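You operate a simulated robot arm through the tools that you are given. There is no shell and no other tool. Be economical: measure what you need, move in short steps, check, and stop when the job is done.

The job below is to be done with a simulated two-armed robot. You get a single attempt, and the scene is never put back.

## Task
Thin the BLUE jar with the yellow cup's water, then cap it.
Fine: cup empty, into the white tray; cap tight, jar into the orange holder; spill nothing. Set down upright: what you pick out.

Only the result counts: the job must be done as asked and must still hold three seconds after the hand-in. Knocking over, shifting, dropping, spilling or breaking anything else fails it. Lids that push on must go on centred and level and be pressed home; caps that screw on are set level and turned clockwise until they are tight.

## Robot
Two 7-joint arms with two-finger parallel grippers on one trunk, on a base that drives. Base frame: it is fixed to the floor where the robot stands at the start and does not move with it; the origin is under the middle of the robot, x ahead of it, y to its left, z up; the surface under the hand at the start is at about z = 0.86. Readings come in m, rad, newtons and seconds.
The left shoulder is at the start at [0.07, 0.163, 1.22], the right one opposite. With the tool pointing down near the work surface each hand reaches from about 0.38 to 0.88 m from the robot's upright axis, wherever it stands, measured 20 degrees to its own side. Places, roughly: blue button [0.4, 0, 0.9]; green button [0.4, 0.4, 0.9]; inside of the orange holder [0.6, 0.2, 0.9]; outflow valve [0.5, -0.8, 0.9]; shaker switch [0.4, 0.3, 0.9]; stroke dial [0.6, 0, 0.9]; top of the pattern table [0.6, -0.3, 0.9]; tray [0.8, -0.2, 0.9]. Payload 3.43 kg a hand.
Tool frame (each hand has its own): the origin (TCP) lies between the finger pads and is the grasp point; the fingertips stand 0.034 m ahead of it; z points along the fingers, y is the line along which they close. Largest opening 0.128 m; finger width 0.024, thickness 0.012; the body of the gripper, 0.048 by 0.13 m, starts 0.096 m behind the TCP.
Orientation is that of the tool frame in the base frame, as a unit quaternion [x, y, z, w]. With the fingers straight down and closing along the base's y, the tool's x points along the base's -x, its y along +y and its z along -z.

## Interface
- The arms move only by the tool step_arm. It takes "left_commands", "right_commands" or both (then of equal length, played together; a hand with none holds still); each is a list of rows, each a list of 2 entries, a list of its own where there are three numbers: the shift along the tool's x, y, z in cm, then the turn, a rotation vector about the tool's x, y, z in degrees. In form: [[[dx, dy, dz], [rx, ry, rz]], ...]. A call has 1 to 12 rows; each row shifts and turns the commanded pose from where the row before left it, along the tool's axes as they then stand. "left_gripper" and "right_gripper" are, for a hand that has rows, the finger opening in cm, from 0 to 12.8, set as the call begins (left out, the last holds). A row lasts 0.2 s, in which the tool goes at most 0.05 m and 0.15 rad; a call with a longer step from one row to the next is refused whole, and so is a gripper value outside its range. A pose out of reach is approached as far as the arm can. The call stops where the force on the tool passes 40 N (or 10 N more than at its start, if that is more) or the arm is blocked; 0.2 s more then pass. Each finger travels about 0.153 m/s and halts on what it meets, pressing with about 40 N; the grip force reading is that of the motor and also rises with nothing between the fingers. The clock runs only during rows and for 0.2 s after the last one: add rows that do not move to give the fingers time. It gives the time, the measured TCP pose, the force on the tool (base axes), the opening and the grip force at its end, in the units of the frame above (readings bear some noise), with the torque about the TCP (base axes, N m) and any sound that the robot's microphone picked up, and new pictures: "pictures" is both (left out), scene, wrist or none (wrist: the cameras of the hands that moved).
- Cameras (640 x 400 px; columns grow to the right, rows downward): "scene" is now at [0.131, -0.0256, 1.4397]; the picture's right is [-0.26, -0.97, 0.00], its down [-0.62, 0.17, -0.77] and it looks along [0.74, -0.20, -0.64] (base axes); focal length 220 px, centre (320, 200). "left" rides on the left gripper at [0.076, 0.011, -0.16] in its tool frame; the picture's right is [-0.15, 0.99, 0.00], its down [-0.88, -0.13, -0.46] and it looks along [-0.45, -0.07, 0.89] (tool axes); focal length 234 px, centre (320, 200). "right" rides on the right gripper at [0.076, -0.011, -0.16] in its tool frame; the picture's right is [0.15, 0.99, 0.00], its down [-0.88, 0.13, -0.46] and it looks along [-0.45, 0.07, 0.89] (tool axes); focal length 234 px, centre (320, 200). There is no depth. A picture from a camera that has moved, and an enlarged one, comes with that camera's place and axes in the base frame and with its lens.
- slide_trunk(by): slides the trunk up (or, below 0, down) by that many m; the arms and the scene camera ride with it, the base frame stays. It gives what a move gives, with no picture.
- roll_base(legs): drives the robot by 1 to 6 legs, each [ahead, left, turn to the left] in m, m and rad, along the robot's own axes; the way and the turn of a leg run together, so that a leg with both is an arc; at most 1.5 m and 3.142 rad a leg. The arms and the cameras ride along, it lands a little off, and it stops where it bumps. It gives what a move gives, and a new picture of the scene camera.
- aim_head(pan, tilt): turns the head with the scene camera to pan (to the left, within 1.501 rad either way) and tilt (down, from -0.506 to 1.204), counted from straight ahead of the robot. It gives what a move gives, and a new picture of the scene camera.
- close_up(camera, box): a new picture of the part [left, top, right, bottom] of that camera's present view, enlarged. The clock stands still meanwhile.
- hand_in(): hands the job in; it is judged then, once.

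Go step by step. Nothing tells you exact positions but the pictures and the camera data: compare them with the known pose of the tool, close in by small moves and look again before you grip or let go. The budget is 120 turns and 260 pictures, counting those below and the enlarged ones. Unless the task says otherwise, let go and move clear before handing in, and close with one line.

The tools are called after "Request:" as a command line: name --argument value ..., lists and objects as JSON in quotes. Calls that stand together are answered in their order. step_arm: Moves the arms, as the interface text tells. Its arguments: {"type":"object","properties":{"left_commands":{"type":"array"},"left_gripper":{"type":"number"},"right_commands":{"type":"array"},"right_gripper":{"type":"number"},"pictures":{"type":"string","enum":["both","scene","wrist","none"]}},"required":[]} The other tools are called the same way: slide_trunk (by) slides the trunk up or down; roll_base (legs) drives the base; aim_head (pan, tilt) turns the head that bears the scene camera; close_up (camera, box) takes an enlarged picture of a part of a camera's view; hand_in () hands the job in.

At the start:

```text
t: 0.0
left_position: [0.5631, 0.0106, 1.2402]
left_tcp_rot: [-0.001, 1.0, 0.0, 0.0]
left_contact_force: [0.0, 0.4, 0.3]
left_torque: [0.01, -0.01, 0.02]
left_gripper_width: 0.1278
left_grip_force: 0.1
right_position: [0.5196, -0.5008, 1.2372]
right_tcp_rot: [0.0, 1.0, 0.0, -0.001]
right_contact_force: [1.1, -0.5, 0.4]
right_torque: [0.0, 0.01, -0.01]
right_gripper_width: 0.128
right_grip_force: 0.1
trunk travel left (down, up): [-0.7, 0.24]
robot x, y, heading: [0.0005, 0.0005, -0.003]
head pan, tilt: [-0.265, 0.695]
```

scene: 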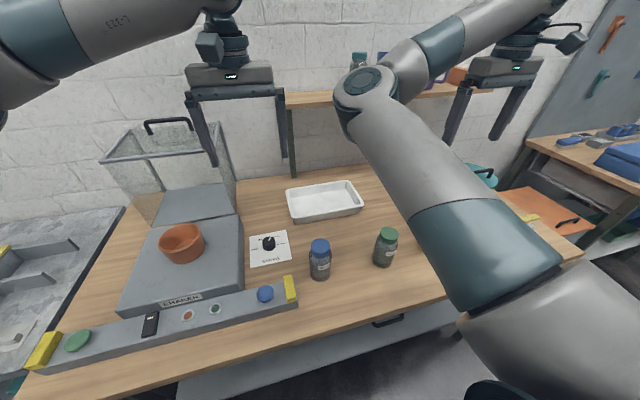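
right: 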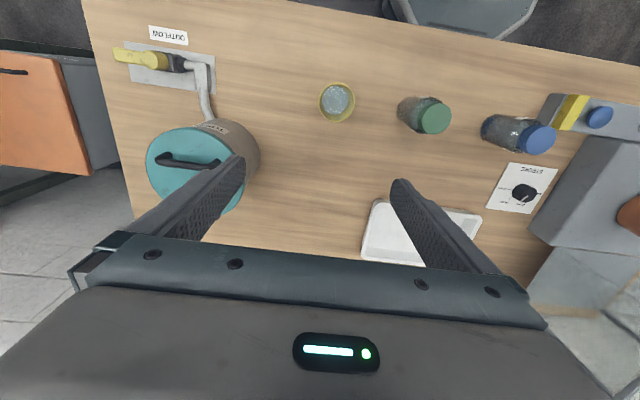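
left: 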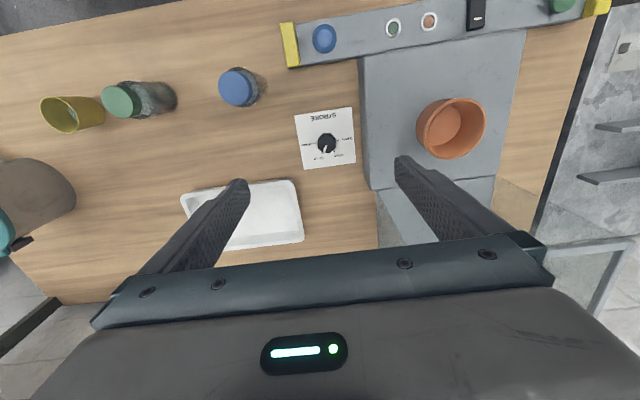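

The blue jar (already capped) stands near (0.48, -0.12), with the green jar and the yellow cup to its right. I'll take enlarged views to learn their shapes and sizes.

Request:
close_up --camera "scene" --box '[270, 160, 430, 300]'

Request:
close_up --camera "right" --box '[300, 60, 580, 240]'

Request:
close_up --camera "left" --box '[20, 40, 340, 240]'

Request:
close_up --camera "scene" --box '[100, 180, 310, 330]'

```text
2.86 times, centred on (350, 230) of scene
camera zoom: at [0.131, -0.0256, 1.4397], right [-0.26, -0.97, 0.0], down [-0.62, 0.17, -0.77], along [0.74, -0.2, -0.64], focal length 628 px, centre (234, 114)
```

zoom: 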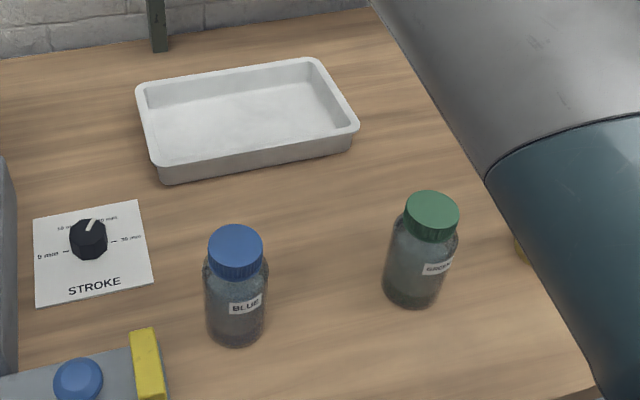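

```text
2.22 times, centred on (440, 150) of right
camera zoom: at [0.4422, -0.5141, 1.3975], right [-0.15, 0.99, 0.0], down [0.88, 0.13, 0.46], along [0.45, 0.07, -0.89], focal length 520 px, centre (53, 311)
```

zoom: 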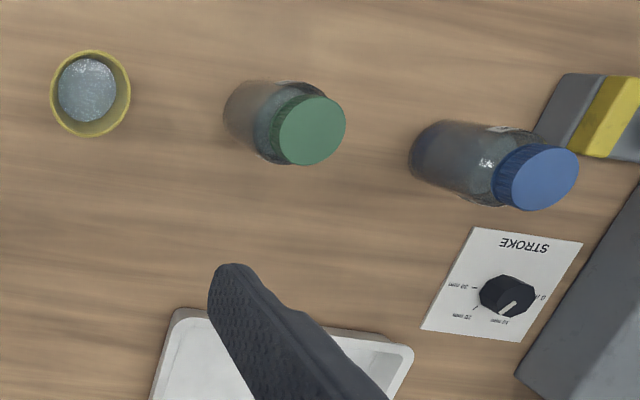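

```text
2.00 times, centred on (180, 140) of left
camera zoom: at [0.4884, 0.0205, 1.3985], right [0.15, 0.99, 0.0], down [0.88, -0.13, 0.46], along [0.45, -0.07, -0.89], focal length 468 px, centre (600, 320)
```

zoom: 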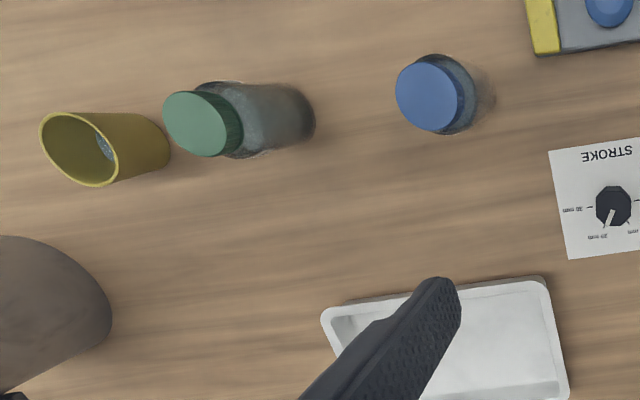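

```text
2.67 times, centred on (205, 255) of scene
camera zoom: at [0.131, -0.0256, 1.4397], right [-0.26, -0.97, 0.0], down [-0.62, 0.17, -0.77], along [0.74, -0.2, -0.64], focal length 587 px, centre (627, 53)
```

zoom: 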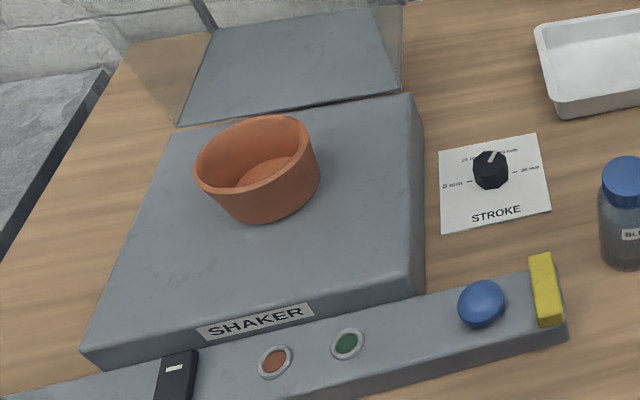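

The blue cap top is at about (0.478, -0.118, 0.981), and the cup rim at about (0.473, -0.477, 0.93). To give the arms room for grips tilted toward horizontal, I'll back the base off 15 cm.

Request:
roll_base --legs '[[-0.15, 0, 0]]'

```text
t: 1.4
left_position: [0.4151, 0.0092, 1.2383]
left_tcp_rot: [-0.001, 1.0, 0.0, -0.001]
left_contact_force: [0.3, 0.1, -1.8]
left_torque: [0.01, 0.02, 0.03]
left_gripper_width: 0.1278
left_grip_force: 0.0
right_position: [0.3697, -0.5025, 1.2356]
right_tcp_rot: [0.001, 1.0, 0.0, -0.001]
right_contact_force: [0.7, 0.4, -1.1]
right_torque: [0.0, 0.01, 0.0]
right_gripper_width: 0.1283
right_grip_force: 0.2
trunk travel left (down, up): [-0.7, 0.24]
robot x, y, heading: [-0.1502, 0.0014, -0.002]
head pan, tilt: [-0.265, 0.695]
camera scene: at [-0.0169, -0.0259, 1.4394], right [-0.26, -0.96, 0.0], down [-0.62, 0.17, -0.77], along [0.74, -0.2, -0.64], focal length 220 px, centre (320, 200)
```

scene: 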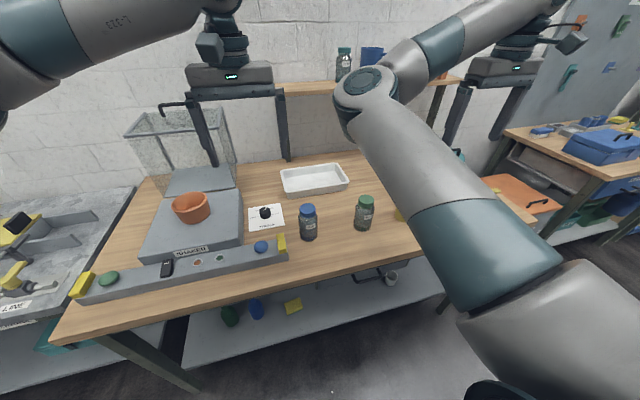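

Base is back 15 cm. Now I'll bring the left hand near the jar and tilt it forward.

Request:
step_arm --left_commands '[[[1.75, -2, 2.5], [0, 0, 0]], [[1.75, -2, 2.5], [0, 0, 0]], [[1.75, -2, 2.5], [0, 0, 0]], [[1.75, -2, 2.5], [0, 0, 0]], [[0, 0, 0], [0, 0, 6.67]], [[0, 0, 0], [0, 0, 6.67]], [[0, 0, 0], [0, 0, 6.67]], [[0, 0, 0], [0, -8, 0]], [[0, 0, 0], [0, -8, 0]], [[0, 0, 0], [0, -8, 0]], [[0, 0, 0], [0, -8, 0]], [[0, 0, 0], [0, -8, 0]]]' --pictures "both"

```text
t: 4.0
left_position: [0.3447, -0.0706, 1.1399]
left_tcp_rot: [0.163, 0.925, -0.06, 0.338]
left_contact_force: [-0.1, 0.8, 0.1]
left_torque: [0.02, 0.0, 0.0]
left_gripper_width: 0.1282
left_grip_force: 0.0
right_position: [0.3683, -0.5019, 1.2368]
right_tcp_rot: [0.0, 1.0, 0.001, 0.0]
right_contact_force: [0.7, -1.1, 0.0]
right_torque: [-0.05, 0.0, 0.0]
right_gripper_width: 0.1281
right_grip_force: 0.1
trunk travel left (down, up): [-0.7, 0.24]
robot x, y, heading: [-0.151, 0.0011, -0.0]
head pan, tilt: [-0.265, 0.695]
camera scene: at [-0.0192, -0.0258, 1.4397], right [-0.26, -0.96, 0.0], down [-0.62, 0.17, -0.77], along [0.74, -0.2, -0.64], focal length 220 px, centre (320, 200)
camera left: at [0.197, -0.0057, 1.2122], right [0.44, 0.89, 0.09], down [0.31, -0.25, 0.92], along [0.84, -0.38, -0.39], focal length 234 px, centre (320, 200)
```

scene: 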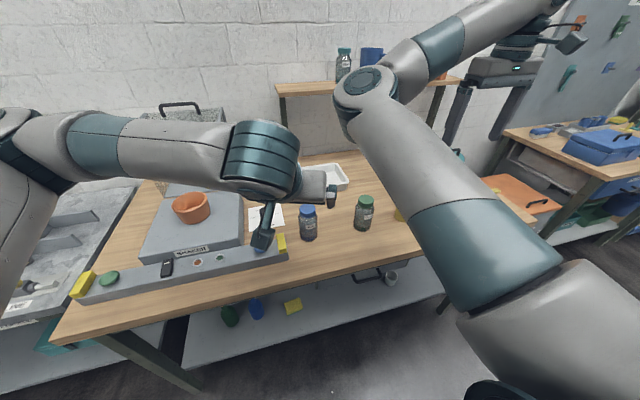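
left: 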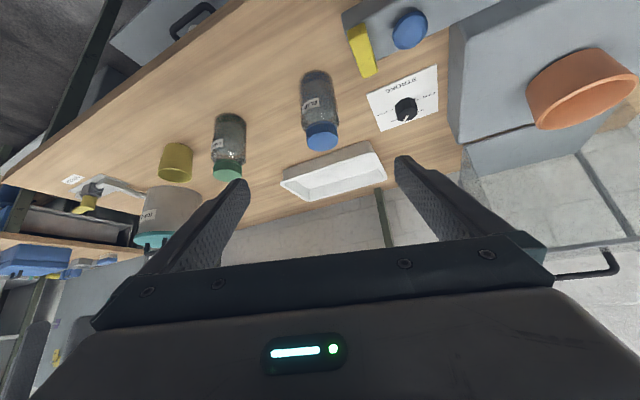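

Tilt works. I'll tilt 15° more and go to a pre-grip point 13 cm behind the jar along the finger axis.

Request:
step_arm --left_commands '[[[0, 0, 0], [0, -7.5, 0]], [[0, 0, 0], [0, -7.5, 0]], [[2.78, 0.03, 3.0], [0, 0, 0]], [[2.78, 0.03, 3.0], [0, 0, 0]], [[2.78, 0.03, 3.0], [0, 0, 0]], [[2.78, 0.03, 3.0], [0, 0, 0]]]' --pictures "both"

```text
t: 5.4
left_position: [0.3788, -0.0812, 0.9798]
left_tcp_rot: [0.153, 0.874, -0.08, 0.455]
left_contact_force: [0.9, 0.1, -1.1]
left_torque: [0.02, -0.03, 0.0]
left_gripper_width: 0.128
left_grip_force: 0.1
right_position: [0.3693, -0.5025, 1.2357]
right_tcp_rot: [0.0, 1.0, 0.001, -0.001]
right_contact_force: [0.1, -0.7, 0.8]
right_torque: [0.01, 0.03, -0.03]
right_gripper_width: 0.1282
right_grip_force: 0.2
trunk travel left (down, up): [-0.7, 0.24]
robot x, y, heading: [-0.152, -0.0013, 0.002]
head pan, tilt: [-0.265, 0.695]
camera scene: at [-0.0179, -0.0256, 1.4396], right [-0.26, -0.96, 0.0], down [-0.62, 0.17, -0.77], along [0.74, -0.2, -0.64], focal length 220 px, centre (320, 200)
camera left: at [0.2198, -0.0114, 1.0081], right [0.42, 0.9, 0.12], down [0.08, -0.17, 0.98], along [0.91, -0.4, -0.14], focal length 234 px, centre (320, 200)
```

scene: 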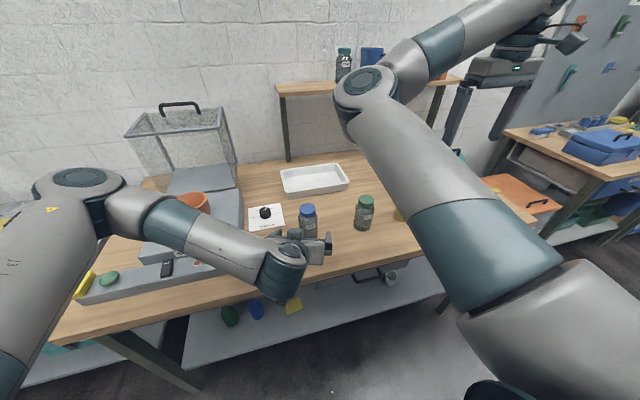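
left: 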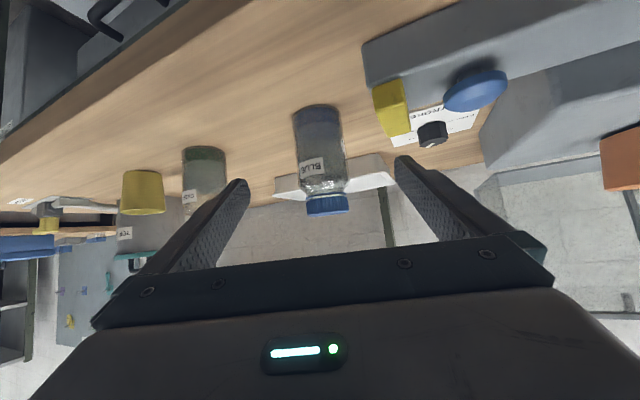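

The hand lines up with the jar between the open fingers. I'll take a close look at the jar to judge centring, heights and cap.

Request:
close_up --camera "left" --box '[260, 90, 420, 230]'

Request:
close_up --camera "scene" --box '[250, 180, 390, 290]'

```text
2.86 times, centred on (340, 160) of left
camera zoom: at [0.2198, -0.0114, 1.0081], right [0.42, 0.9, 0.12], down [0.08, -0.17, 0.98], along [0.91, -0.4, -0.14], focal length 669 px, centre (263, 314)
```

zoom: 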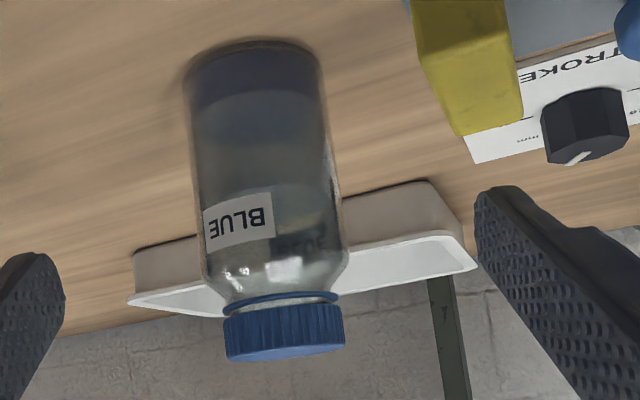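

```text
3.64 times, centred on (320, 235) of scene
camera zoom: at [-0.0179, -0.0256, 1.4396], right [-0.26, -0.96, 0.0], down [-0.62, 0.17, -0.77], along [0.74, -0.2, -0.64], focal length 800 px, centre (320, 73)
```

zoom: 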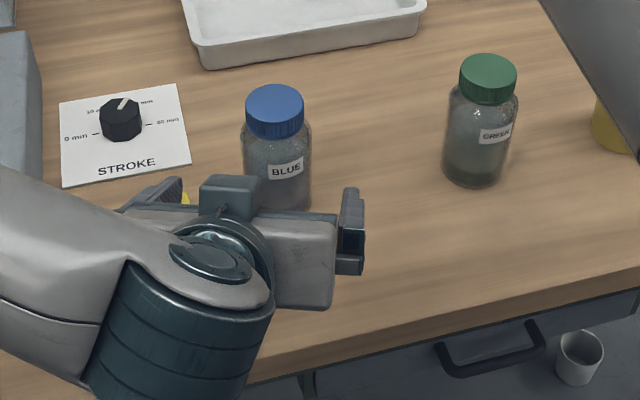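

Geometry confirmed: the jar axis lies on the finger midline. Advancing 13 cm to the grip.

Request:
step_arm --left_commands '[[[0, 0, 3.25], [0, 0, 0]], [[0, 0, 3.25], [0, 0, 0]], [[0, 0, 3.25], [0, 0, 0]], [[0, 0, 3.25], [0, 0, 0]]]' --pictures "both"

```text
t: 6.4
left_position: [0.4782, -0.1185, 0.9073]
left_tcp_rot: [0.154, 0.873, -0.08, 0.455]
left_contact_force: [1.8, 0.8, 5.9]
left_torque: [0.55, 0.14, -0.14]
left_gripper_width: 0.1278
left_grip_force: 0.0
right_position: [0.3683, -0.5032, 1.2359]
right_tcp_rot: [0.001, 1.0, 0.0, -0.001]
right_contact_force: [0.6, 0.4, 0.1]
right_torque: [0.02, 0.03, 0.0]
right_gripper_width: 0.1281
right_grip_force: 0.1
trunk travel left (down, up): [-0.7, 0.24]
robot x, y, heading: [-0.1493, -0.0023, -0.005]
head pan, tilt: [-0.265, 0.695]
camera scene: at [-0.0187, -0.0261, 1.4398], right [-0.26, -0.96, 0.0], down [-0.62, 0.17, -0.77], along [0.74, -0.2, -0.64], focal length 220 px, centre (320, 200)
camera left: at [0.3184, -0.0483, 0.9349], right [0.42, 0.9, 0.12], down [0.08, -0.17, 0.98], along [0.91, -0.4, -0.14], focal length 234 px, centre (320, 200)
```

scene: 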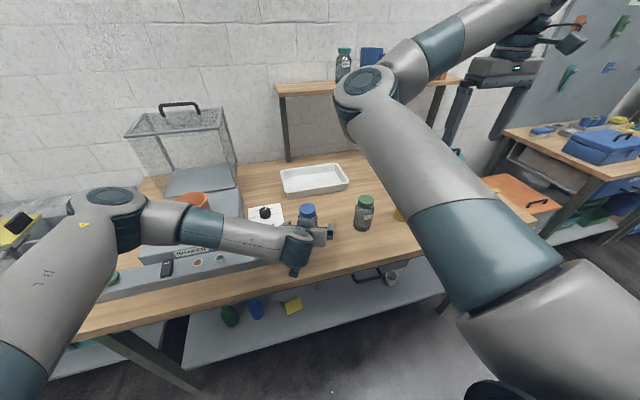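
left: 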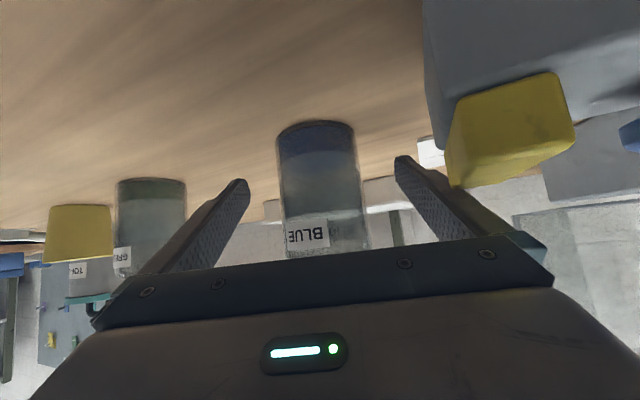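

There's a slight upward contact on the left side: the open gripper touches the yellow block. I'll lift 1.3 cm and then close on the jar.

Request:
step_arm --left_commands '[[[-1.06, 0, -0.75], [0, 0, 0]], [[0, 0, 0], [0, 0, 0]]]' --pictures "wrist"

Request:
close_up --camera "scene" --box '[250, 180, 390, 290]'

```text
t: 7.0
left_position: [0.4752, -0.1176, 0.9193]
left_tcp_rot: [0.154, 0.874, -0.08, 0.455]
left_contact_force: [-0.4, -0.7, 0.8]
left_torque: [-0.01, -0.01, 0.0]
left_gripper_width: 0.1281
left_grip_force: 0.0
right_position: [0.3686, -0.5027, 1.2377]
right_tcp_rot: [0.0, 1.0, 0.001, -0.001]
right_contact_force: [-0.1, -0.8, 0.1]
right_torque: [0.03, 0.01, 0.0]
right_gripper_width: 0.1282
right_grip_force: 0.1
trunk travel left (down, up): [-0.7, 0.24]
robot x, y, heading: [-0.1498, 0.0031, -0.001]
head pan, tilt: [-0.265, 0.695]
camera left: at [0.3168, -0.0488, 0.9473], right [0.42, 0.9, 0.12], down [0.08, -0.17, 0.98], along [0.91, -0.4, -0.14], focal length 234 px, centre (320, 200)
```

left: 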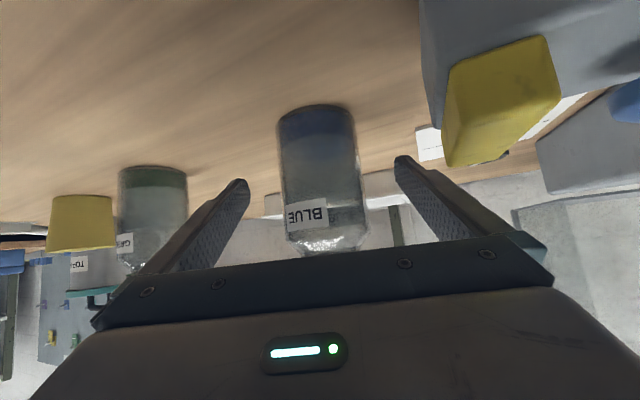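

```text
3.64 times, centred on (320, 235) of scene
camera zoom: at [-0.0188, -0.0258, 1.4396], right [-0.26, -0.96, 0.0], down [-0.62, 0.17, -0.77], along [0.74, -0.2, -0.64], focal length 800 px, centre (320, 73)
```

zoom: 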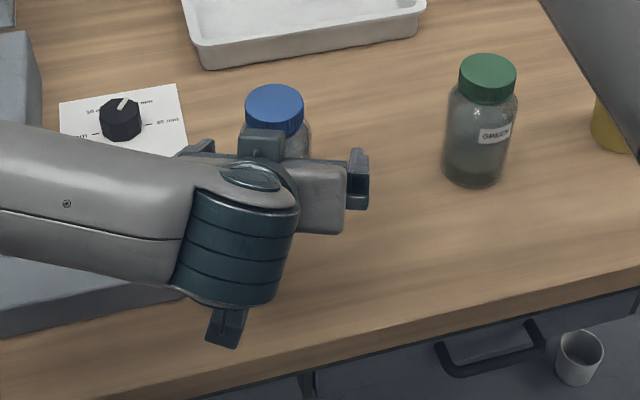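

Contact cleared. Closing on the jar.

Request:
step_arm --left_commands '[[[0, 0, 0], [0, 0, 0]], [[0, 0, 0], [0, 0, 0]], [[0, 0, 0], [0, 0, 0]]]' --left_gripper 4.5 --pictures "wrist"

```text
t: 7.8
left_position: [0.4766, -0.1176, 0.919]
left_tcp_rot: [0.153, 0.874, -0.079, 0.455]
left_contact_force: [0.7, 0.6, 0.6]
left_torque: [0.14, 0.0, 0.03]
left_gripper_width: 0.0629
left_grip_force: 40.2
right_position: [0.3682, -0.5026, 1.2368]
right_tcp_rot: [0.001, 1.0, 0.001, 0.0]
right_contact_force: [0.6, 0.3, -0.3]
right_torque: [0.01, 0.0, -0.04]
right_gripper_width: 0.1281
right_grip_force: 0.0
trunk travel left (down, up): [-0.7, 0.24]
robot x, y, heading: [-0.1469, 0.0002, 0.002]
head pan, tilt: [-0.265, 0.695]
camera left: at [0.3168, -0.0486, 0.9475], right [0.42, 0.9, 0.12], down [0.08, -0.17, 0.98], along [0.91, -0.4, -0.14], focal length 234 px, centre (320, 200)
```

left: 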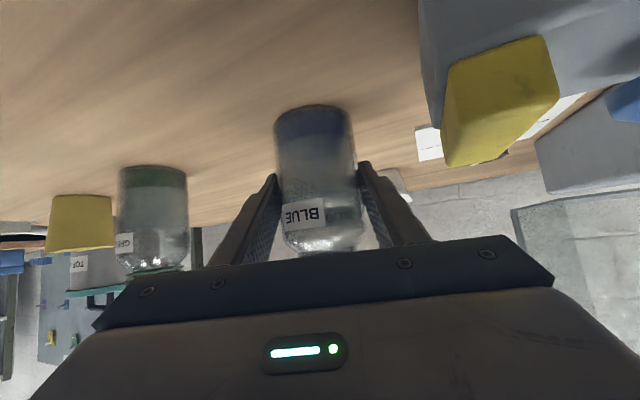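

The jar is held (63 mm diameter). Now the right hand goes above the cap, yawed so that its camera stays clear of the left wrist.

Request:
step_arm --right_commands '[[[-1.22, 4.28, 0], [0, 0, 0]], [[-1.22, 4.28, 0], [0, 0, 0]], [[-1.22, 4.28, 0], [0, 0, 0]], [[-1.22, 4.28, 0], [0, 0, 0]], [[-1.22, 4.28, 0], [0, 0, 0]], [[-1.22, 4.28, 0], [0, 0, 0]], [[-1.22, 4.28, 0], [0, 0, 0]], [[-1.22, 4.28, 0], [0, 0, 0]], [[-1.22, 4.28, 0], [0, 0, 0]], [[0, 0, 0], [0, 0, -8]], [[0, 0, 0], [0, 0, -8]], [[0, 0, 0], [0, 0, -8]]]' --right_gripper 8 --pictures "both"

```text
t: 10.4
left_position: [0.4763, -0.1187, 0.9183]
left_tcp_rot: [0.154, 0.874, -0.08, 0.454]
left_contact_force: [0.3, -1.3, 0.1]
left_torque: [0.0, -0.01, 0.0]
left_gripper_width: 0.0631
left_grip_force: 40.0
right_position: [0.4053, -0.3867, 1.231]
right_tcp_rot: [-0.208, 0.978, 0.0, 0.001]
right_contact_force: [0.0, -0.8, 0.0]
right_torque: [-0.05, 0.0, 0.02]
right_gripper_width: 0.0801
right_grip_force: 0.0
right hand out of reach, approached as far as the arm can: row 3, 4, 5, 6, 7, 8, 9
trunk travel left (down, up): [-0.7, 0.24]
robot x, y, heading: [-0.1493, -0.0013, -0.003]
head pan, tilt: [-0.265, 0.695]
camera scene: at [-0.019, -0.0258, 1.4397], right [-0.26, -0.96, 0.0], down [-0.62, 0.17, -0.77], along [0.74, -0.2, -0.64], focal length 220 px, centre (320, 200)
camera right: at [0.34, -0.4286, 1.3922], right [-0.54, 0.84, 0.0], down [0.75, 0.48, 0.46], along [0.38, 0.24, -0.89], focal length 234 px, centre (320, 200)
```

scene: 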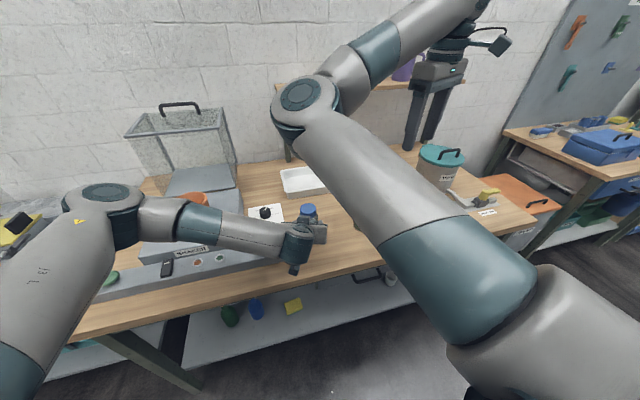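
right: 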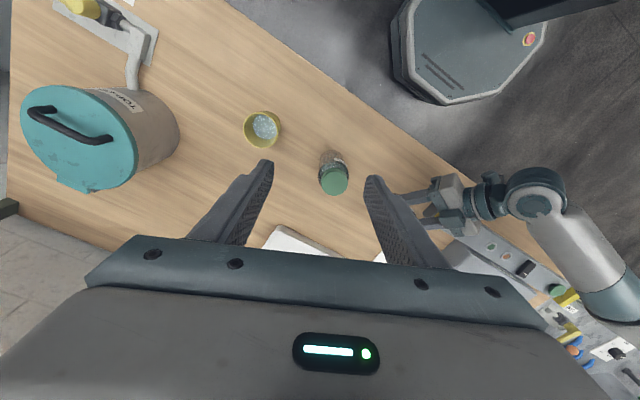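

The right arm can't get there at that height, so I'll lower first to about z = 1.11 and approach again.

Request:
step_arm --right_commands '[[[0, 0, 4], [0, 0, 0]], [[0, 0, 4], [0, 0, 0]], [[0, 0, 4], [0, 0, 0]], [[-2.2, 2.7, 0], [0, 0, 0]], [[-2.2, 2.7, 0], [0, 0, 0]], [[-2.2, 2.7, 0], [0, 0, 0]], [[-2.2, 2.7, 0], [0, 0, 0]]]' --pictures "both"

```text
t: 12.0
left_position: [0.4761, -0.1176, 0.9179]
left_tcp_rot: [0.155, 0.873, -0.081, 0.455]
left_contact_force: [0.8, 0.3, 0.8]
left_torque: [0.02, 0.01, -0.04]
left_gripper_width: 0.063
left_grip_force: 39.6
right_position: [0.5034, -0.3457, 1.1106]
right_tcp_rot: [-0.207, 0.978, 0.001, -0.001]
right_contact_force: [0.2, -0.3, -0.3]
right_torque: [0.0, 0.0, -0.01]
right_gripper_width: 0.08
right_grip_force: 0.0
right hand out of reach, approached as far as the arm can: row 2, 4, 5, 6, 7
trunk travel left (down, up): [-0.7, 0.24]
robot x, y, heading: [-0.1453, 0.0003, -0.002]
head pan, tilt: [-0.265, 0.695]
camera scene: at [-0.0189, -0.0258, 1.4396], right [-0.26, -0.96, 0.0], down [-0.62, 0.17, -0.77], along [0.74, -0.2, -0.64], focal length 220 px, centre (320, 200)
camera right: at [0.4385, -0.3883, 1.272], right [-0.53, 0.85, 0.0], down [0.75, 0.48, 0.46], along [0.38, 0.24, -0.89], focal length 234 px, centre (320, 200)
```

scene: 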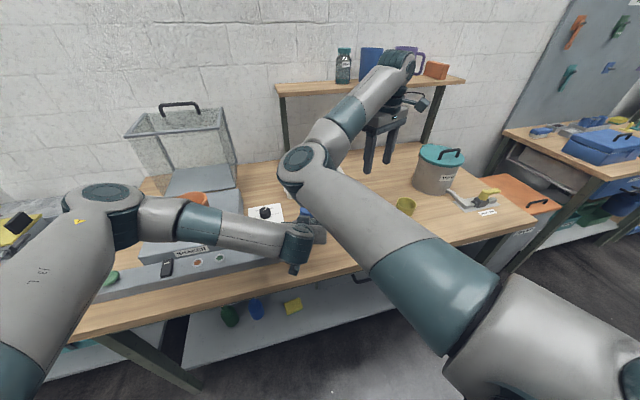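
right: 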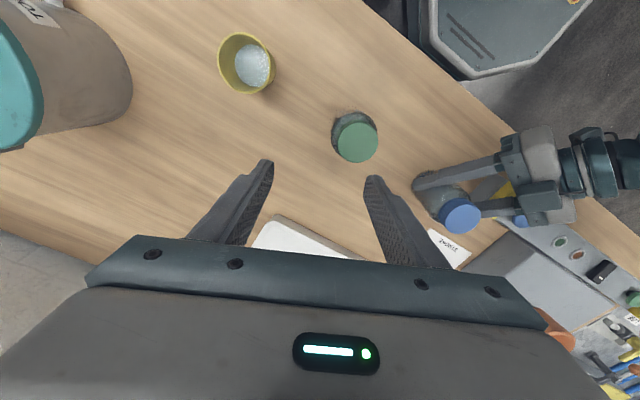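

The right elbow is folded inward, which blocks reach toward the middle. I'll pull that hand back to the right and pitch it forward-left, to make the elbow swing outward.

Request:
step_arm --right_commands '[[[4, -1.5, 0], [0, 0, 0]], [[4, -1.5, 0], [0, 0, 0]], [[4, -1.5, 0], [0, 0, 0]], [[4, -1.5, 0], [0, 0, 0]], [[4, -1.5, 0], [0, 0, 0]], [[0, 0, 0], [0, -8, 0]], [[0, 0, 0], [0, -8, 0]], [[0, 0, 0], [0, -8, 0]], [[0, 0, 0], [0, -8, 0]], [[0, 0, 0], [0, -8, 0]], [[0, 0, 0], [0, -8, 0]], [[0, 0, 0], [0, -8, 0]]]' --pictures "scene"

```text
t: 14.6
left_position: [0.4759, -0.1195, 0.9185]
left_tcp_rot: [0.154, 0.874, -0.08, 0.455]
left_contact_force: [0.2, -1.0, -0.2]
left_torque: [-0.35, 0.15, 0.0]
left_gripper_width: 0.0628
left_grip_force: 39.7
right_position: [0.3508, -0.4952, 1.1125]
right_tcp_rot: [-0.183, 0.863, 0.099, 0.46]
right_contact_force: [0.8, -0.2, -0.5]
right_torque: [0.0, 0.01, -0.01]
right_gripper_width: 0.08
right_grip_force: 0.1
trunk travel left (down, up): [-0.7, 0.24]
robot x, y, heading: [-0.152, 0.002, -0.003]
head pan, tilt: [-0.265, 0.695]
camera scene: at [-0.0198, -0.027, 1.4397], right [-0.26, -0.96, 0.0], down [-0.62, 0.17, -0.77], along [0.74, -0.2, -0.64], focal length 220 px, centre (320, 200)
```

scene: 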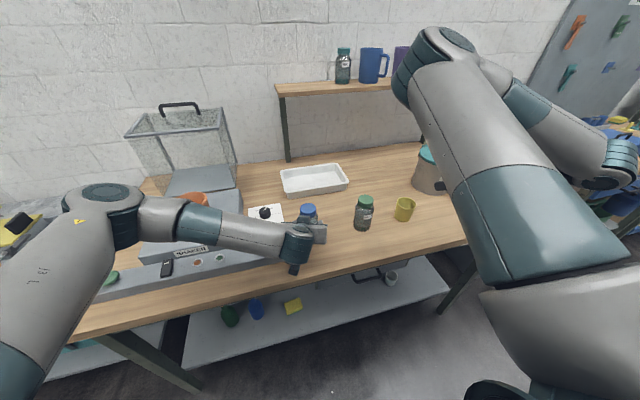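

The elbow is swinging up and outward. I'll keep turning the hand to point left.

Request:
step_arm --right_commands '[[[0, 0, 0], [-6.6, 0, -4.5]], [[0, 0, 0], [-6.6, 0, -4.5]], [[0, 0, 0], [-6.6, 0, -4.5]], [[0, 0, 0], [-6.6, 0, -4.5]], [[0, 0, 0], [-6.6, 0, -4.5]], [[0, 0, 0], [-6.6, 0, -4.5]]]' --pictures "both"

```text
t: 16.0
left_position: [0.4764, -0.119, 0.9192]
left_tcp_rot: [0.153, 0.874, -0.08, 0.455]
left_contact_force: [-0.1, -0.8, -0.7]
left_torque: [0.02, -0.05, 0.01]
left_gripper_width: 0.0627
left_grip_force: 40.1
right_position: [0.3503, -0.4966, 1.1122]
right_tcp_rot: [-0.52, 0.714, 0.274, 0.38]
right_contact_force: [0.2, 0.0, -0.5]
right_torque: [-0.03, -0.04, -0.01]
right_gripper_width: 0.0802
right_grip_force: 0.0
trunk travel left (down, up): [-0.7, 0.24]
robot x, y, heading: [-0.1496, 0.0003, -0.003]
head pan, tilt: [-0.265, 0.695]
camera scene: at [-0.0189, -0.0263, 1.4396], right [-0.26, -0.96, 0.0], down [-0.62, 0.17, -0.77], along [0.74, -0.2, -0.64], focal length 220 px, centre (320, 200)
camera right: at [0.3066, -0.6665, 1.1395], right [-0.97, 0.23, -0.12], down [-0.09, 0.15, 0.98], along [0.24, 0.96, -0.13], focal length 234 px, centre (320, 200)
```

scene: 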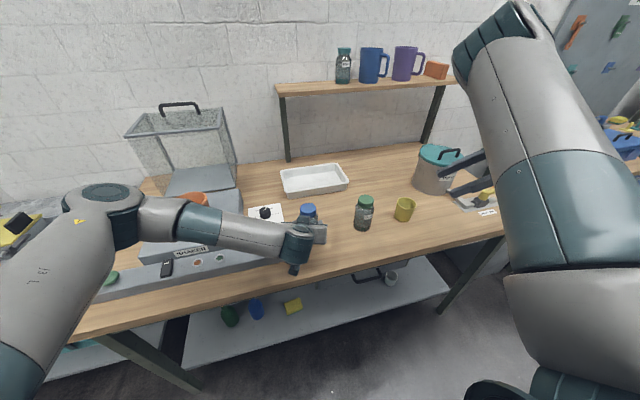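
right: 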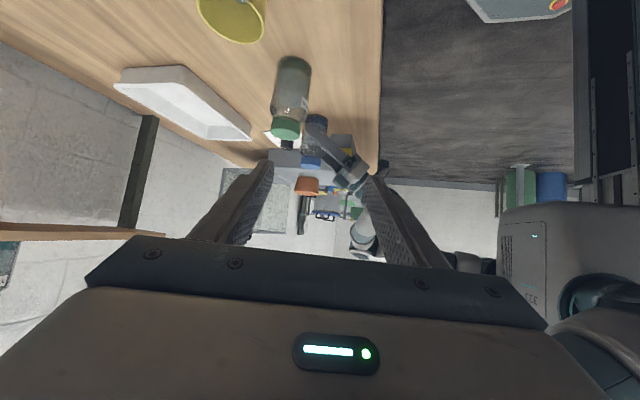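

The elbow is now outward. Next: move to beside the jar at height, then pitch the hand back toward vertical.

Request:
step_arm --right_commands '[[[-2.9, -0.4, 3.27], [0, 0, 0]], [[-2.9, -0.4, 3.27], [0, 0, 0]], [[-2.9, -0.4, 3.27], [0, 0, 0]], [[-2.9, -0.4, 3.27], [0, 0, 0]], [[-2.9, -0.4, 3.27], [0, 0, 0]], [[-2.9, -0.4, 3.27], [0, 0, 0]], [[-2.9, -0.4, 3.27], [0, 0, 0]], [[0, 0, 0], [0, 8, 0]], [[0, 0, 0], [0, 8, 0]], [[0, 0, 0], [0, 8, 0]], [[0, 0, 0], [0, 8, 0]], [[0, 0, 0], [0, 8, 0]]]' --pictures "both"

```text
t: 18.4
left_position: [0.4759, -0.1182, 0.9167]
left_tcp_rot: [0.154, 0.873, -0.081, 0.455]
left_contact_force: [-0.1, 1.4, 0.2]
left_torque: [0.06, -0.08, -0.03]
left_gripper_width: 0.0625
left_grip_force: 40.2
right_position: [0.4522, -0.2329, 1.0611]
right_tcp_rot: [-0.548, 0.812, 0.171, 0.106]
right_contact_force: [0.5, 0.0, 0.3]
right_torque: [0.01, 0.0, -0.02]
right_gripper_width: 0.0797
right_grip_force: 0.0
trunk travel left (down, up): [-0.7, 0.24]
robot x, y, heading: [-0.1443, 0.0004, 0.001]
head pan, tilt: [-0.265, 0.695]
stopped in row 12 (right hand): the arm was blocked; the commanded pose is now the measured one
camera scene: at [-0.0186, -0.0258, 1.4396], right [-0.26, -0.96, 0.0], down [-0.62, 0.17, -0.77], along [0.74, -0.2, -0.64], focal length 220 px, centre (320, 200)
camera right: at [0.4357, -0.365, 1.1801], right [-0.97, 0.21, 0.11], down [0.22, 0.62, 0.76], along [0.1, 0.76, -0.65], focal length 234 px, centre (320, 200)
```

scene: 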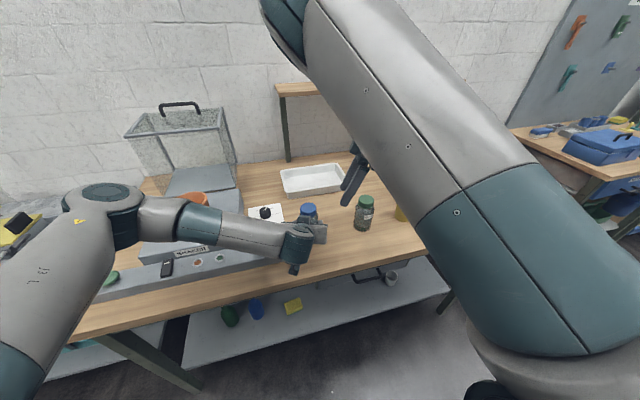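
right: 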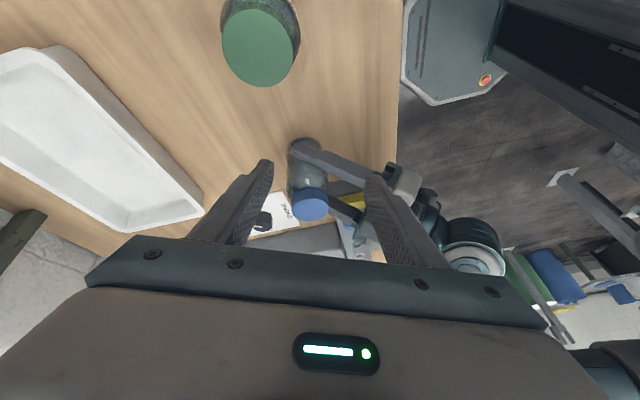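

The right arm got blocked with its elbow high by the head. It'll do better with the work farther forward, so I'll move the right hand up and forward to around (0.61, -0.2, 1.15).

Request:
step_arm --right_commands '[[[-2.4, -2.4, -1.44], [0, 0, 0]], [[-2.4, -2.4, -1.44], [0, 0, 0]], [[-2.4, -2.4, -1.44], [0, 0, 0]], [[-2.4, -2.4, -1.44], [0, 0, 0]], [[-2.4, -2.4, -1.44], [0, 0, 0]]]' --pictures "both"

```text
t: 19.6
left_position: [0.4765, -0.1199, 0.9179]
left_tcp_rot: [0.154, 0.874, -0.08, 0.454]
left_contact_force: [0.7, -0.4, -0.6]
left_torque: [-0.01, -0.11, -0.05]
left_gripper_width: 0.0627
left_grip_force: 40.1
right_position: [0.6107, -0.1984, 1.1492]
right_tcp_rot: [-0.549, 0.811, 0.17, 0.105]
right_contact_force: [-0.1, -0.1, 0.2]
right_torque: [-0.04, 0.05, 0.03]
right_gripper_width: 0.08
right_grip_force: 0.1
trunk travel left (down, up): [-0.7, 0.24]
robot x, y, heading: [-0.1497, 0.0033, 0.004]
head pan, tilt: [-0.265, 0.695]
camera scene: at [-0.0181, -0.0265, 1.4395], right [-0.26, -0.96, 0.0], down [-0.62, 0.17, -0.77], along [0.74, -0.2, -0.64], focal length 220 px, centre (320, 200)
camera right: at [0.5951, -0.3302, 1.2688], right [-0.97, 0.21, 0.11], down [0.22, 0.62, 0.75], along [0.09, 0.76, -0.65], focal length 234 px, centre (320, 200)
```

scene: 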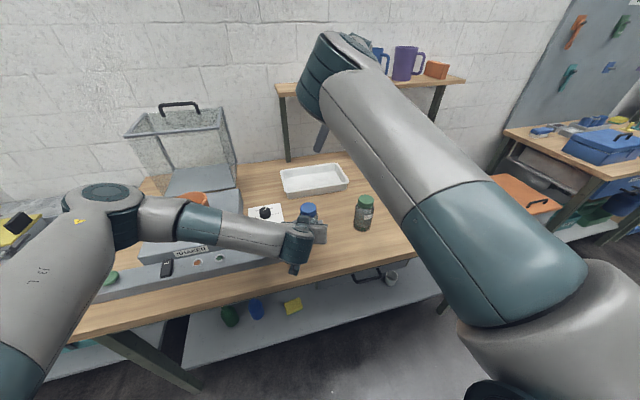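
right: 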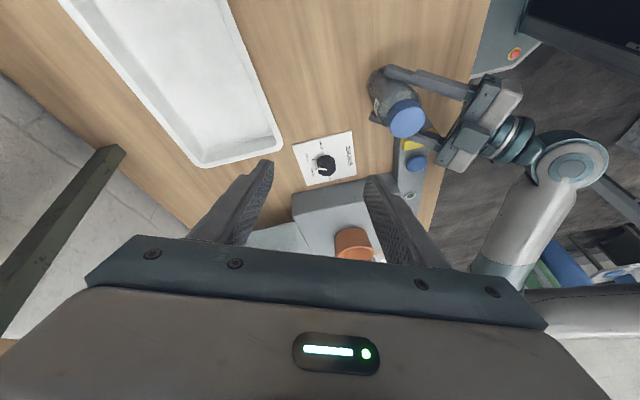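

Reached. Now I'll level the right hand while the left lifts the jar and carries it forward to about (0.606, -0.20), without setting it down yet.

Request:
step_arm --left_commands '[[[-1.23, 0, -0.86], [0, 0, 0]], [[-1.23, 0, -0.86], [0, 0, 0]], [[-2.14, -0.77, 3.06], [0, 0, 0]], [[-2.14, -0.77, 3.06], [0, 0, 0]], [[-2.14, -0.77, 3.06], [0, 0, 0]], [[-2.14, -0.77, 3.06], [0, 0, 0]]]' --right_commands '[[[0, 0, 0], [3.2, 7.1, 0]], [[0, 0, 0], [3.2, 7.1, 0]], [[0, 0, 0], [3.2, 7.1, 0]], [[0, 0, 0], [0, 0, 0]], [[0, 0, 0], [0, 0, 0]], [[0, 0, 0], [0, 0, 0]]]' --pictures "both"

```text
t: 21.0
left_position: [0.6064, -0.1995, 0.9478]
left_tcp_rot: [0.154, 0.874, -0.08, 0.454]
left_contact_force: [0.2, -1.1, -3.4]
left_torque: [0.01, 0.03, -0.01]
left_gripper_width: 0.0625
left_grip_force: 40.0
right_position: [0.6105, -0.1984, 1.1508]
right_tcp_rot: [-0.561, 0.828, -0.002, -0.002]
right_contact_force: [0.2, 0.2, 0.0]
right_torque: [0.04, 0.04, 0.04]
right_gripper_width: 0.0798
right_grip_force: 0.0
trunk travel left (down, up): [-0.7, 0.24]
robot x, y, heading: [-0.1483, -0.0011, -0.002]
head pan, tilt: [-0.265, 0.695]
camera scene: at [-0.0179, -0.0271, 1.4395], right [-0.26, -0.96, 0.0], down [-0.62, 0.17, -0.77], along [0.74, -0.2, -0.64], focal length 220 px, centre (320, 200)
camera right: at [0.5919, -0.2734, 1.3117], right [-0.97, 0.23, 0.0], down [0.21, 0.87, 0.45], along [0.11, 0.44, -0.89], focal length 234 px, centre (320, 200)
camera left: at [0.4466, -0.1299, 0.9765], right [0.42, 0.9, 0.12], down [0.08, -0.17, 0.98], along [0.91, -0.4, -0.14], focal length 234 px, centre (320, 200)
```

scene: 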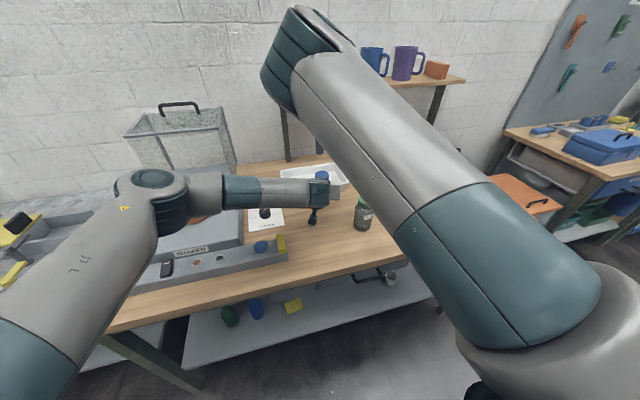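
right: 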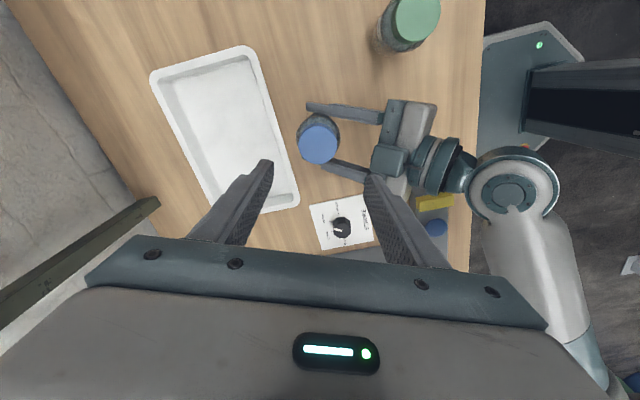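
left: 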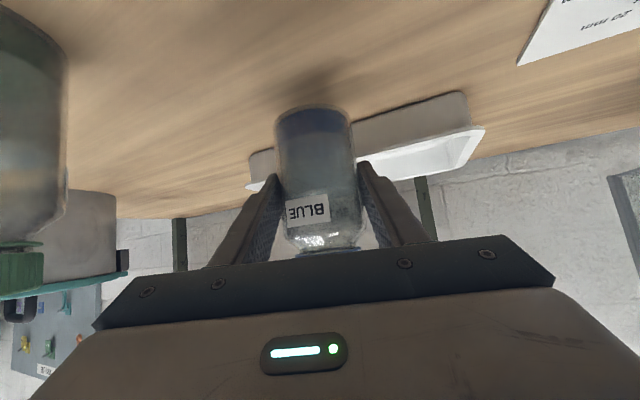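

Both are in place. I'll set the jar on the table here and lower the right hand above the cap.

Request:
step_arm --left_commands '[[[1.2, 0, 0.84], [0, 0, 0]], [[1.2, 0, 0.84], [0, 0, 0]], [[0, 0, 0], [0, 0, 0]]]' --right_commands '[[[0, 0, 4], [0, 0, 0]], [[0, 0, 4], [0, 0, 0]], [[0, 0, 0], [0, 0, 0]]]' --pictures "both"

```text
t: 21.8
left_position: [0.605, -0.1999, 0.9204]
left_tcp_rot: [0.154, 0.873, -0.08, 0.456]
left_contact_force: [1.1, 0.3, 8.1]
left_torque: [0.07, -0.37, 0.02]
left_gripper_width: 0.0625
left_grip_force: 40.0
right_position: [0.6086, -0.1981, 1.0712]
right_tcp_rot: [-0.56, 0.828, -0.004, 0.0]
right_contact_force: [-0.3, 0.2, 0.0]
right_torque: [-0.02, 0.03, 0.02]
right_gripper_width: 0.0802
right_grip_force: 0.0
trunk travel left (down, up): [-0.7, 0.24]
robot x, y, heading: [-0.1458, -0.0007, -0.001]
head pan, tilt: [-0.265, 0.695]
camera scene: at [-0.0201, -0.0255, 1.44], right [-0.26, -0.96, 0.0], down [-0.62, 0.17, -0.77], along [0.74, -0.2, -0.64], focal length 220 px, centre (320, 200)
camera right: at [0.5904, -0.2732, 1.233], right [-0.97, 0.23, 0.0], down [0.2, 0.87, 0.45], along [0.11, 0.44, -0.89], focal length 234 px, centre (320, 200)
camera left: at [0.4462, -0.1295, 0.9495], right [0.42, 0.9, 0.12], down [0.08, -0.17, 0.98], along [0.91, -0.4, -0.14], focal length 234 px, centre (320, 200)
```

scene: 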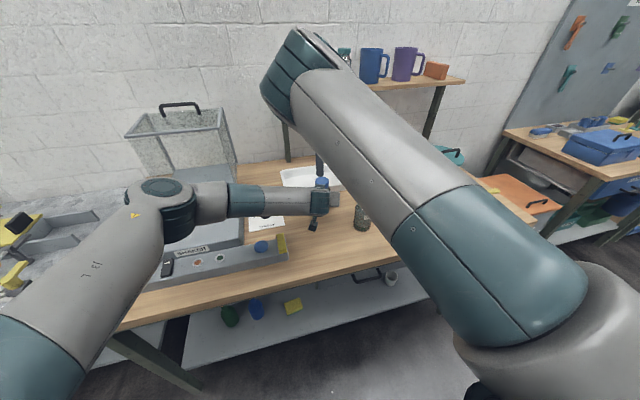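
right: 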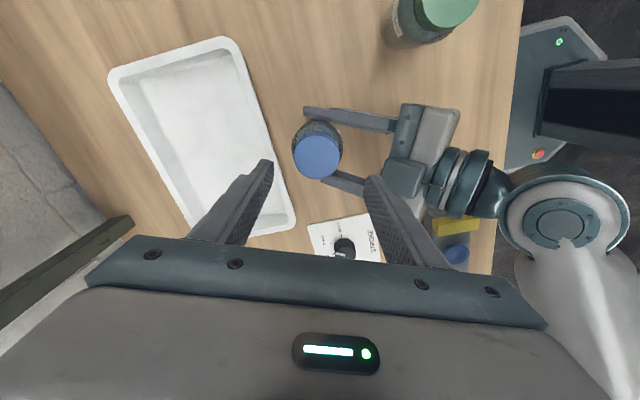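
left: 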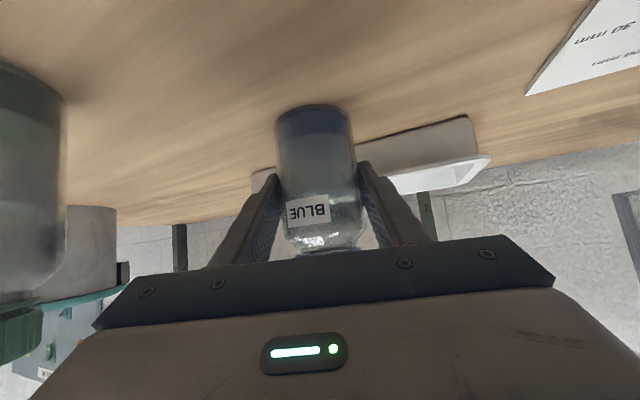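

Jar is seated on the table and the cap is centred beneath the right hand. Descending to grip the cap with the fingertips.

Request:
step_arm --right_commands '[[[0.28, -0.1, 0], [0, 0, 0]], [[0, 0, 3.8], [0, 0, 0]], [[0, 0, 3.8], [0, 0, 0]], [[0, 0, 0], [0, 0, 0]]]' --pictures "both"

Request:
close_up --camera "right" --box '[220, 90, 420, 250]'

Request:
close_up --camera "scene" --box '[260, 140, 380, 240]'

```text
t: 22.8
left_position: [0.6052, -0.1992, 0.9219]
left_tcp_rot: [0.153, 0.873, -0.079, 0.457]
left_contact_force: [2.5, -1.5, 15.6]
left_torque: [-0.01, -0.7, 0.08]
left_gripper_width: 0.0625
left_grip_force: 40.1
right_position: [0.6093, -0.2036, 0.9969]
right_tcp_rot: [-0.562, 0.827, -0.003, 0.0]
right_contact_force: [0.3, -1.0, -0.8]
right_torque: [0.02, 0.04, -0.01]
right_gripper_width: 0.08
right_grip_force: 0.1
trunk travel left (down, up): [-0.7, 0.24]
robot x, y, heading: [-0.1487, -0.0047, -0.003]
head pan, tilt: [-0.265, 0.695]
camera scene: at [-0.0209, -0.0254, 1.4399], right [-0.26, -0.96, 0.0], down [-0.62, 0.17, -0.77], along [0.74, -0.2, -0.64], focal length 220 px, centre (320, 200)
camera right: at [0.5896, -0.2776, 1.1576], right [-0.97, 0.23, -0.01], down [0.2, 0.87, 0.45], along [0.11, 0.44, -0.89], focal length 234 px, centre (320, 200)
```

scene: 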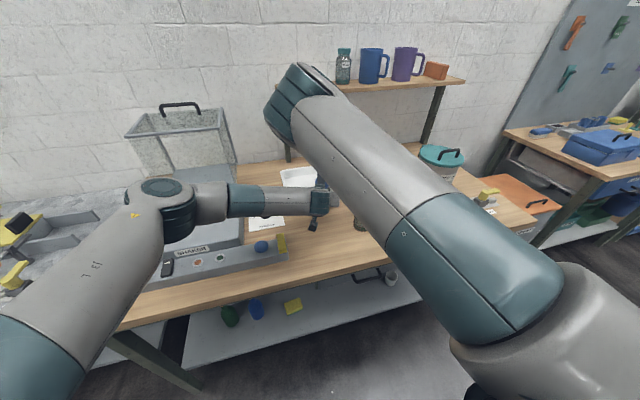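
right: 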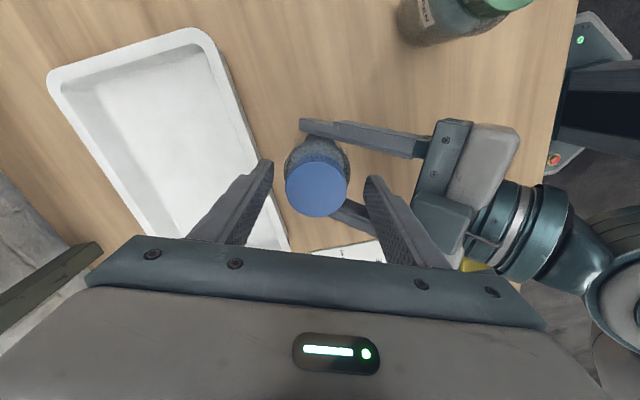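

```text
2.50 times, centred on (320, 170) of right
camera zoom: at [0.5896, -0.2776, 1.1576], right [-0.97, 0.23, -0.01], down [0.2, 0.87, 0.45], along [0.11, 0.44, -0.89], focal length 585 px, centre (320, 275)
```

zoom: 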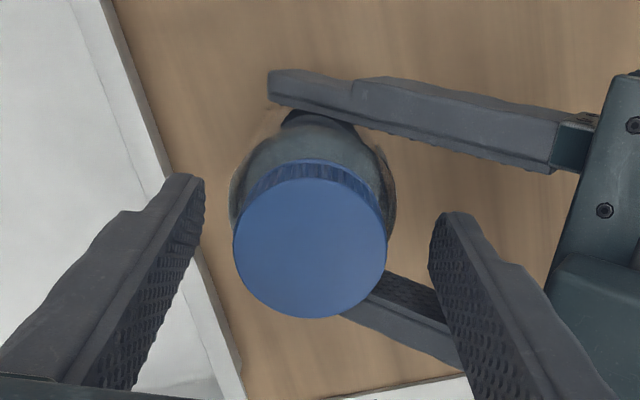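

```text
4.00 times, centred on (320, 190) of scene
camera zoom: at [-0.0209, -0.0254, 1.4399], right [-0.26, -0.96, 0.0], down [-0.62, 0.17, -0.77], along [0.74, -0.2, -0.64], focal length 880 px, centre (320, 240)
```

zoom: 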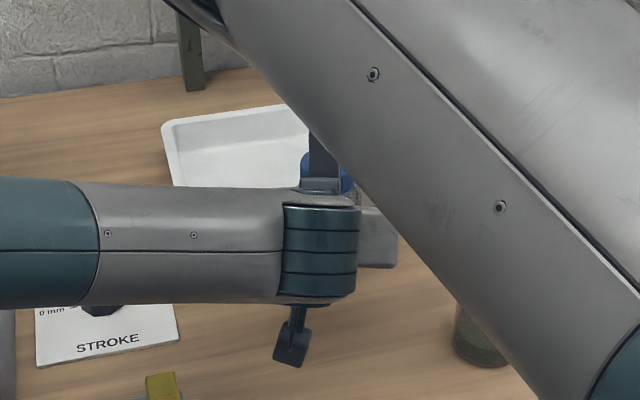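

Fingertips straddle the cap well. Nudging 3 mm to centre and closing on the cap, and easing the left hand's downward push.

Request:
step_arm --right_commands '[[[0, -0.28, 0], [0, 0, 0]], [[0, 0, 0], [0, 0, 0]]]' --left_commands '[[[-0.16, 0, -0.11], [0, 0, 0]], [[0, 0, 0], [0, 0, 0]]]' --pictures "none"

Request:
step_arm --right_commands '[[[0, 0, 0], [0, 0, 0]], [[0, 0, 0], [0, 0, 0]], [[0, 0, 0], [0, 0, 0]]]' --right_gripper 3.5 --pictures "wrist"

```text
t: 23.4
left_position: [0.606, -0.1993, 0.9208]
left_tcp_rot: [0.154, 0.873, -0.08, 0.455]
left_contact_force: [0.3, 1.2, 8.7]
left_torque: [0.0, -0.4, 0.05]
left_gripper_width: 0.0623
left_grip_force: 40.5
right_position: [0.6124, -0.2037, 0.9965]
right_tcp_rot: [-0.561, 0.827, -0.004, 0.0]
right_contact_force: [0.1, 0.1, 0.6]
right_torque: [-0.01, 0.04, 0.01]
right_gripper_width: 0.08
right_grip_force: 0.0
trunk travel left (down, up): [-0.7, 0.24]
robot x, y, heading: [-0.1512, 0.0029, -0.003]
head pan, tilt: [-0.265, 0.695]
```

```text
t: 24.2
left_position: [0.605, -0.1989, 0.9209]
left_tcp_rot: [0.154, 0.873, -0.081, 0.455]
left_contact_force: [-3.3, 2.5, 5.5]
left_torque: [0.11, -0.27, 0.11]
left_gripper_width: 0.0626
left_grip_force: 40.0
right_position: [0.6116, -0.2022, 0.9963]
right_tcp_rot: [-0.56, 0.828, -0.003, 0.0]
right_contact_force: [0.9, -0.6, -0.2]
right_torque: [-0.03, -0.01, 0.01]
right_gripper_width: 0.0486
right_grip_force: 39.9
trunk travel left (down, up): [-0.7, 0.24]
robot x, y, heading: [-0.152, 0.0005, 0.003]
head pan, tilt: [-0.265, 0.695]
camera right: at [0.5926, -0.2779, 1.1578], right [-0.97, 0.23, 0.0], down [0.2, 0.87, 0.45], along [0.11, 0.44, -0.89], focal length 234 px, centre (320, 200)
```

right: 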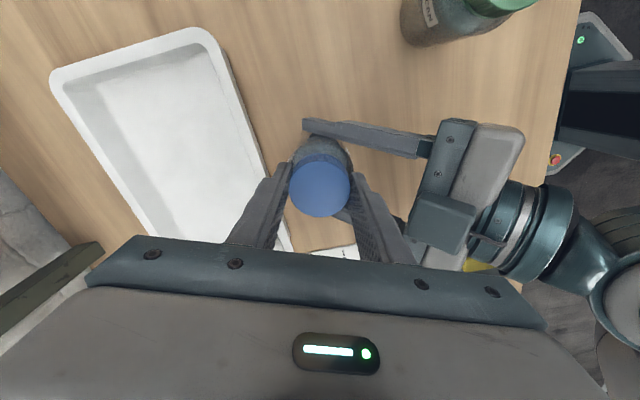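

Cap gripped (49 mm). Trying a first counter-clockwise turn and watching the torque.

Request:
step_arm --right_commands '[[[0, 0, 0], [0, 0, -8]], [[0, 0, 0], [0, 0, -8]], [[0, 0, -0.02], [0, 0, -8]]]' --pictures "none"

```text
t: 25.0
left_position: [0.6054, -0.1983, 0.9214]
left_tcp_rot: [0.154, 0.873, -0.081, 0.455]
left_contact_force: [-14.5, 9.7, 5.4]
left_torque: [-0.04, -0.9, 0.16]
left_gripper_width: 0.0621
left_grip_force: 40.4
right_position: [0.6117, -0.2026, 0.9968]
right_tcp_rot: [0.721, -0.693, 0.004, 0.001]
right_contact_force: [14.6, -6.4, -0.8]
right_torque: [-0.19, -0.37, -0.08]
right_gripper_width: 0.0486
right_grip_force: 40.3
trunk travel left (down, up): [-0.7, 0.24]
robot x, y, heading: [-0.147, -0.0052, -0.001]
head pan, tilt: [-0.265, 0.695]
```

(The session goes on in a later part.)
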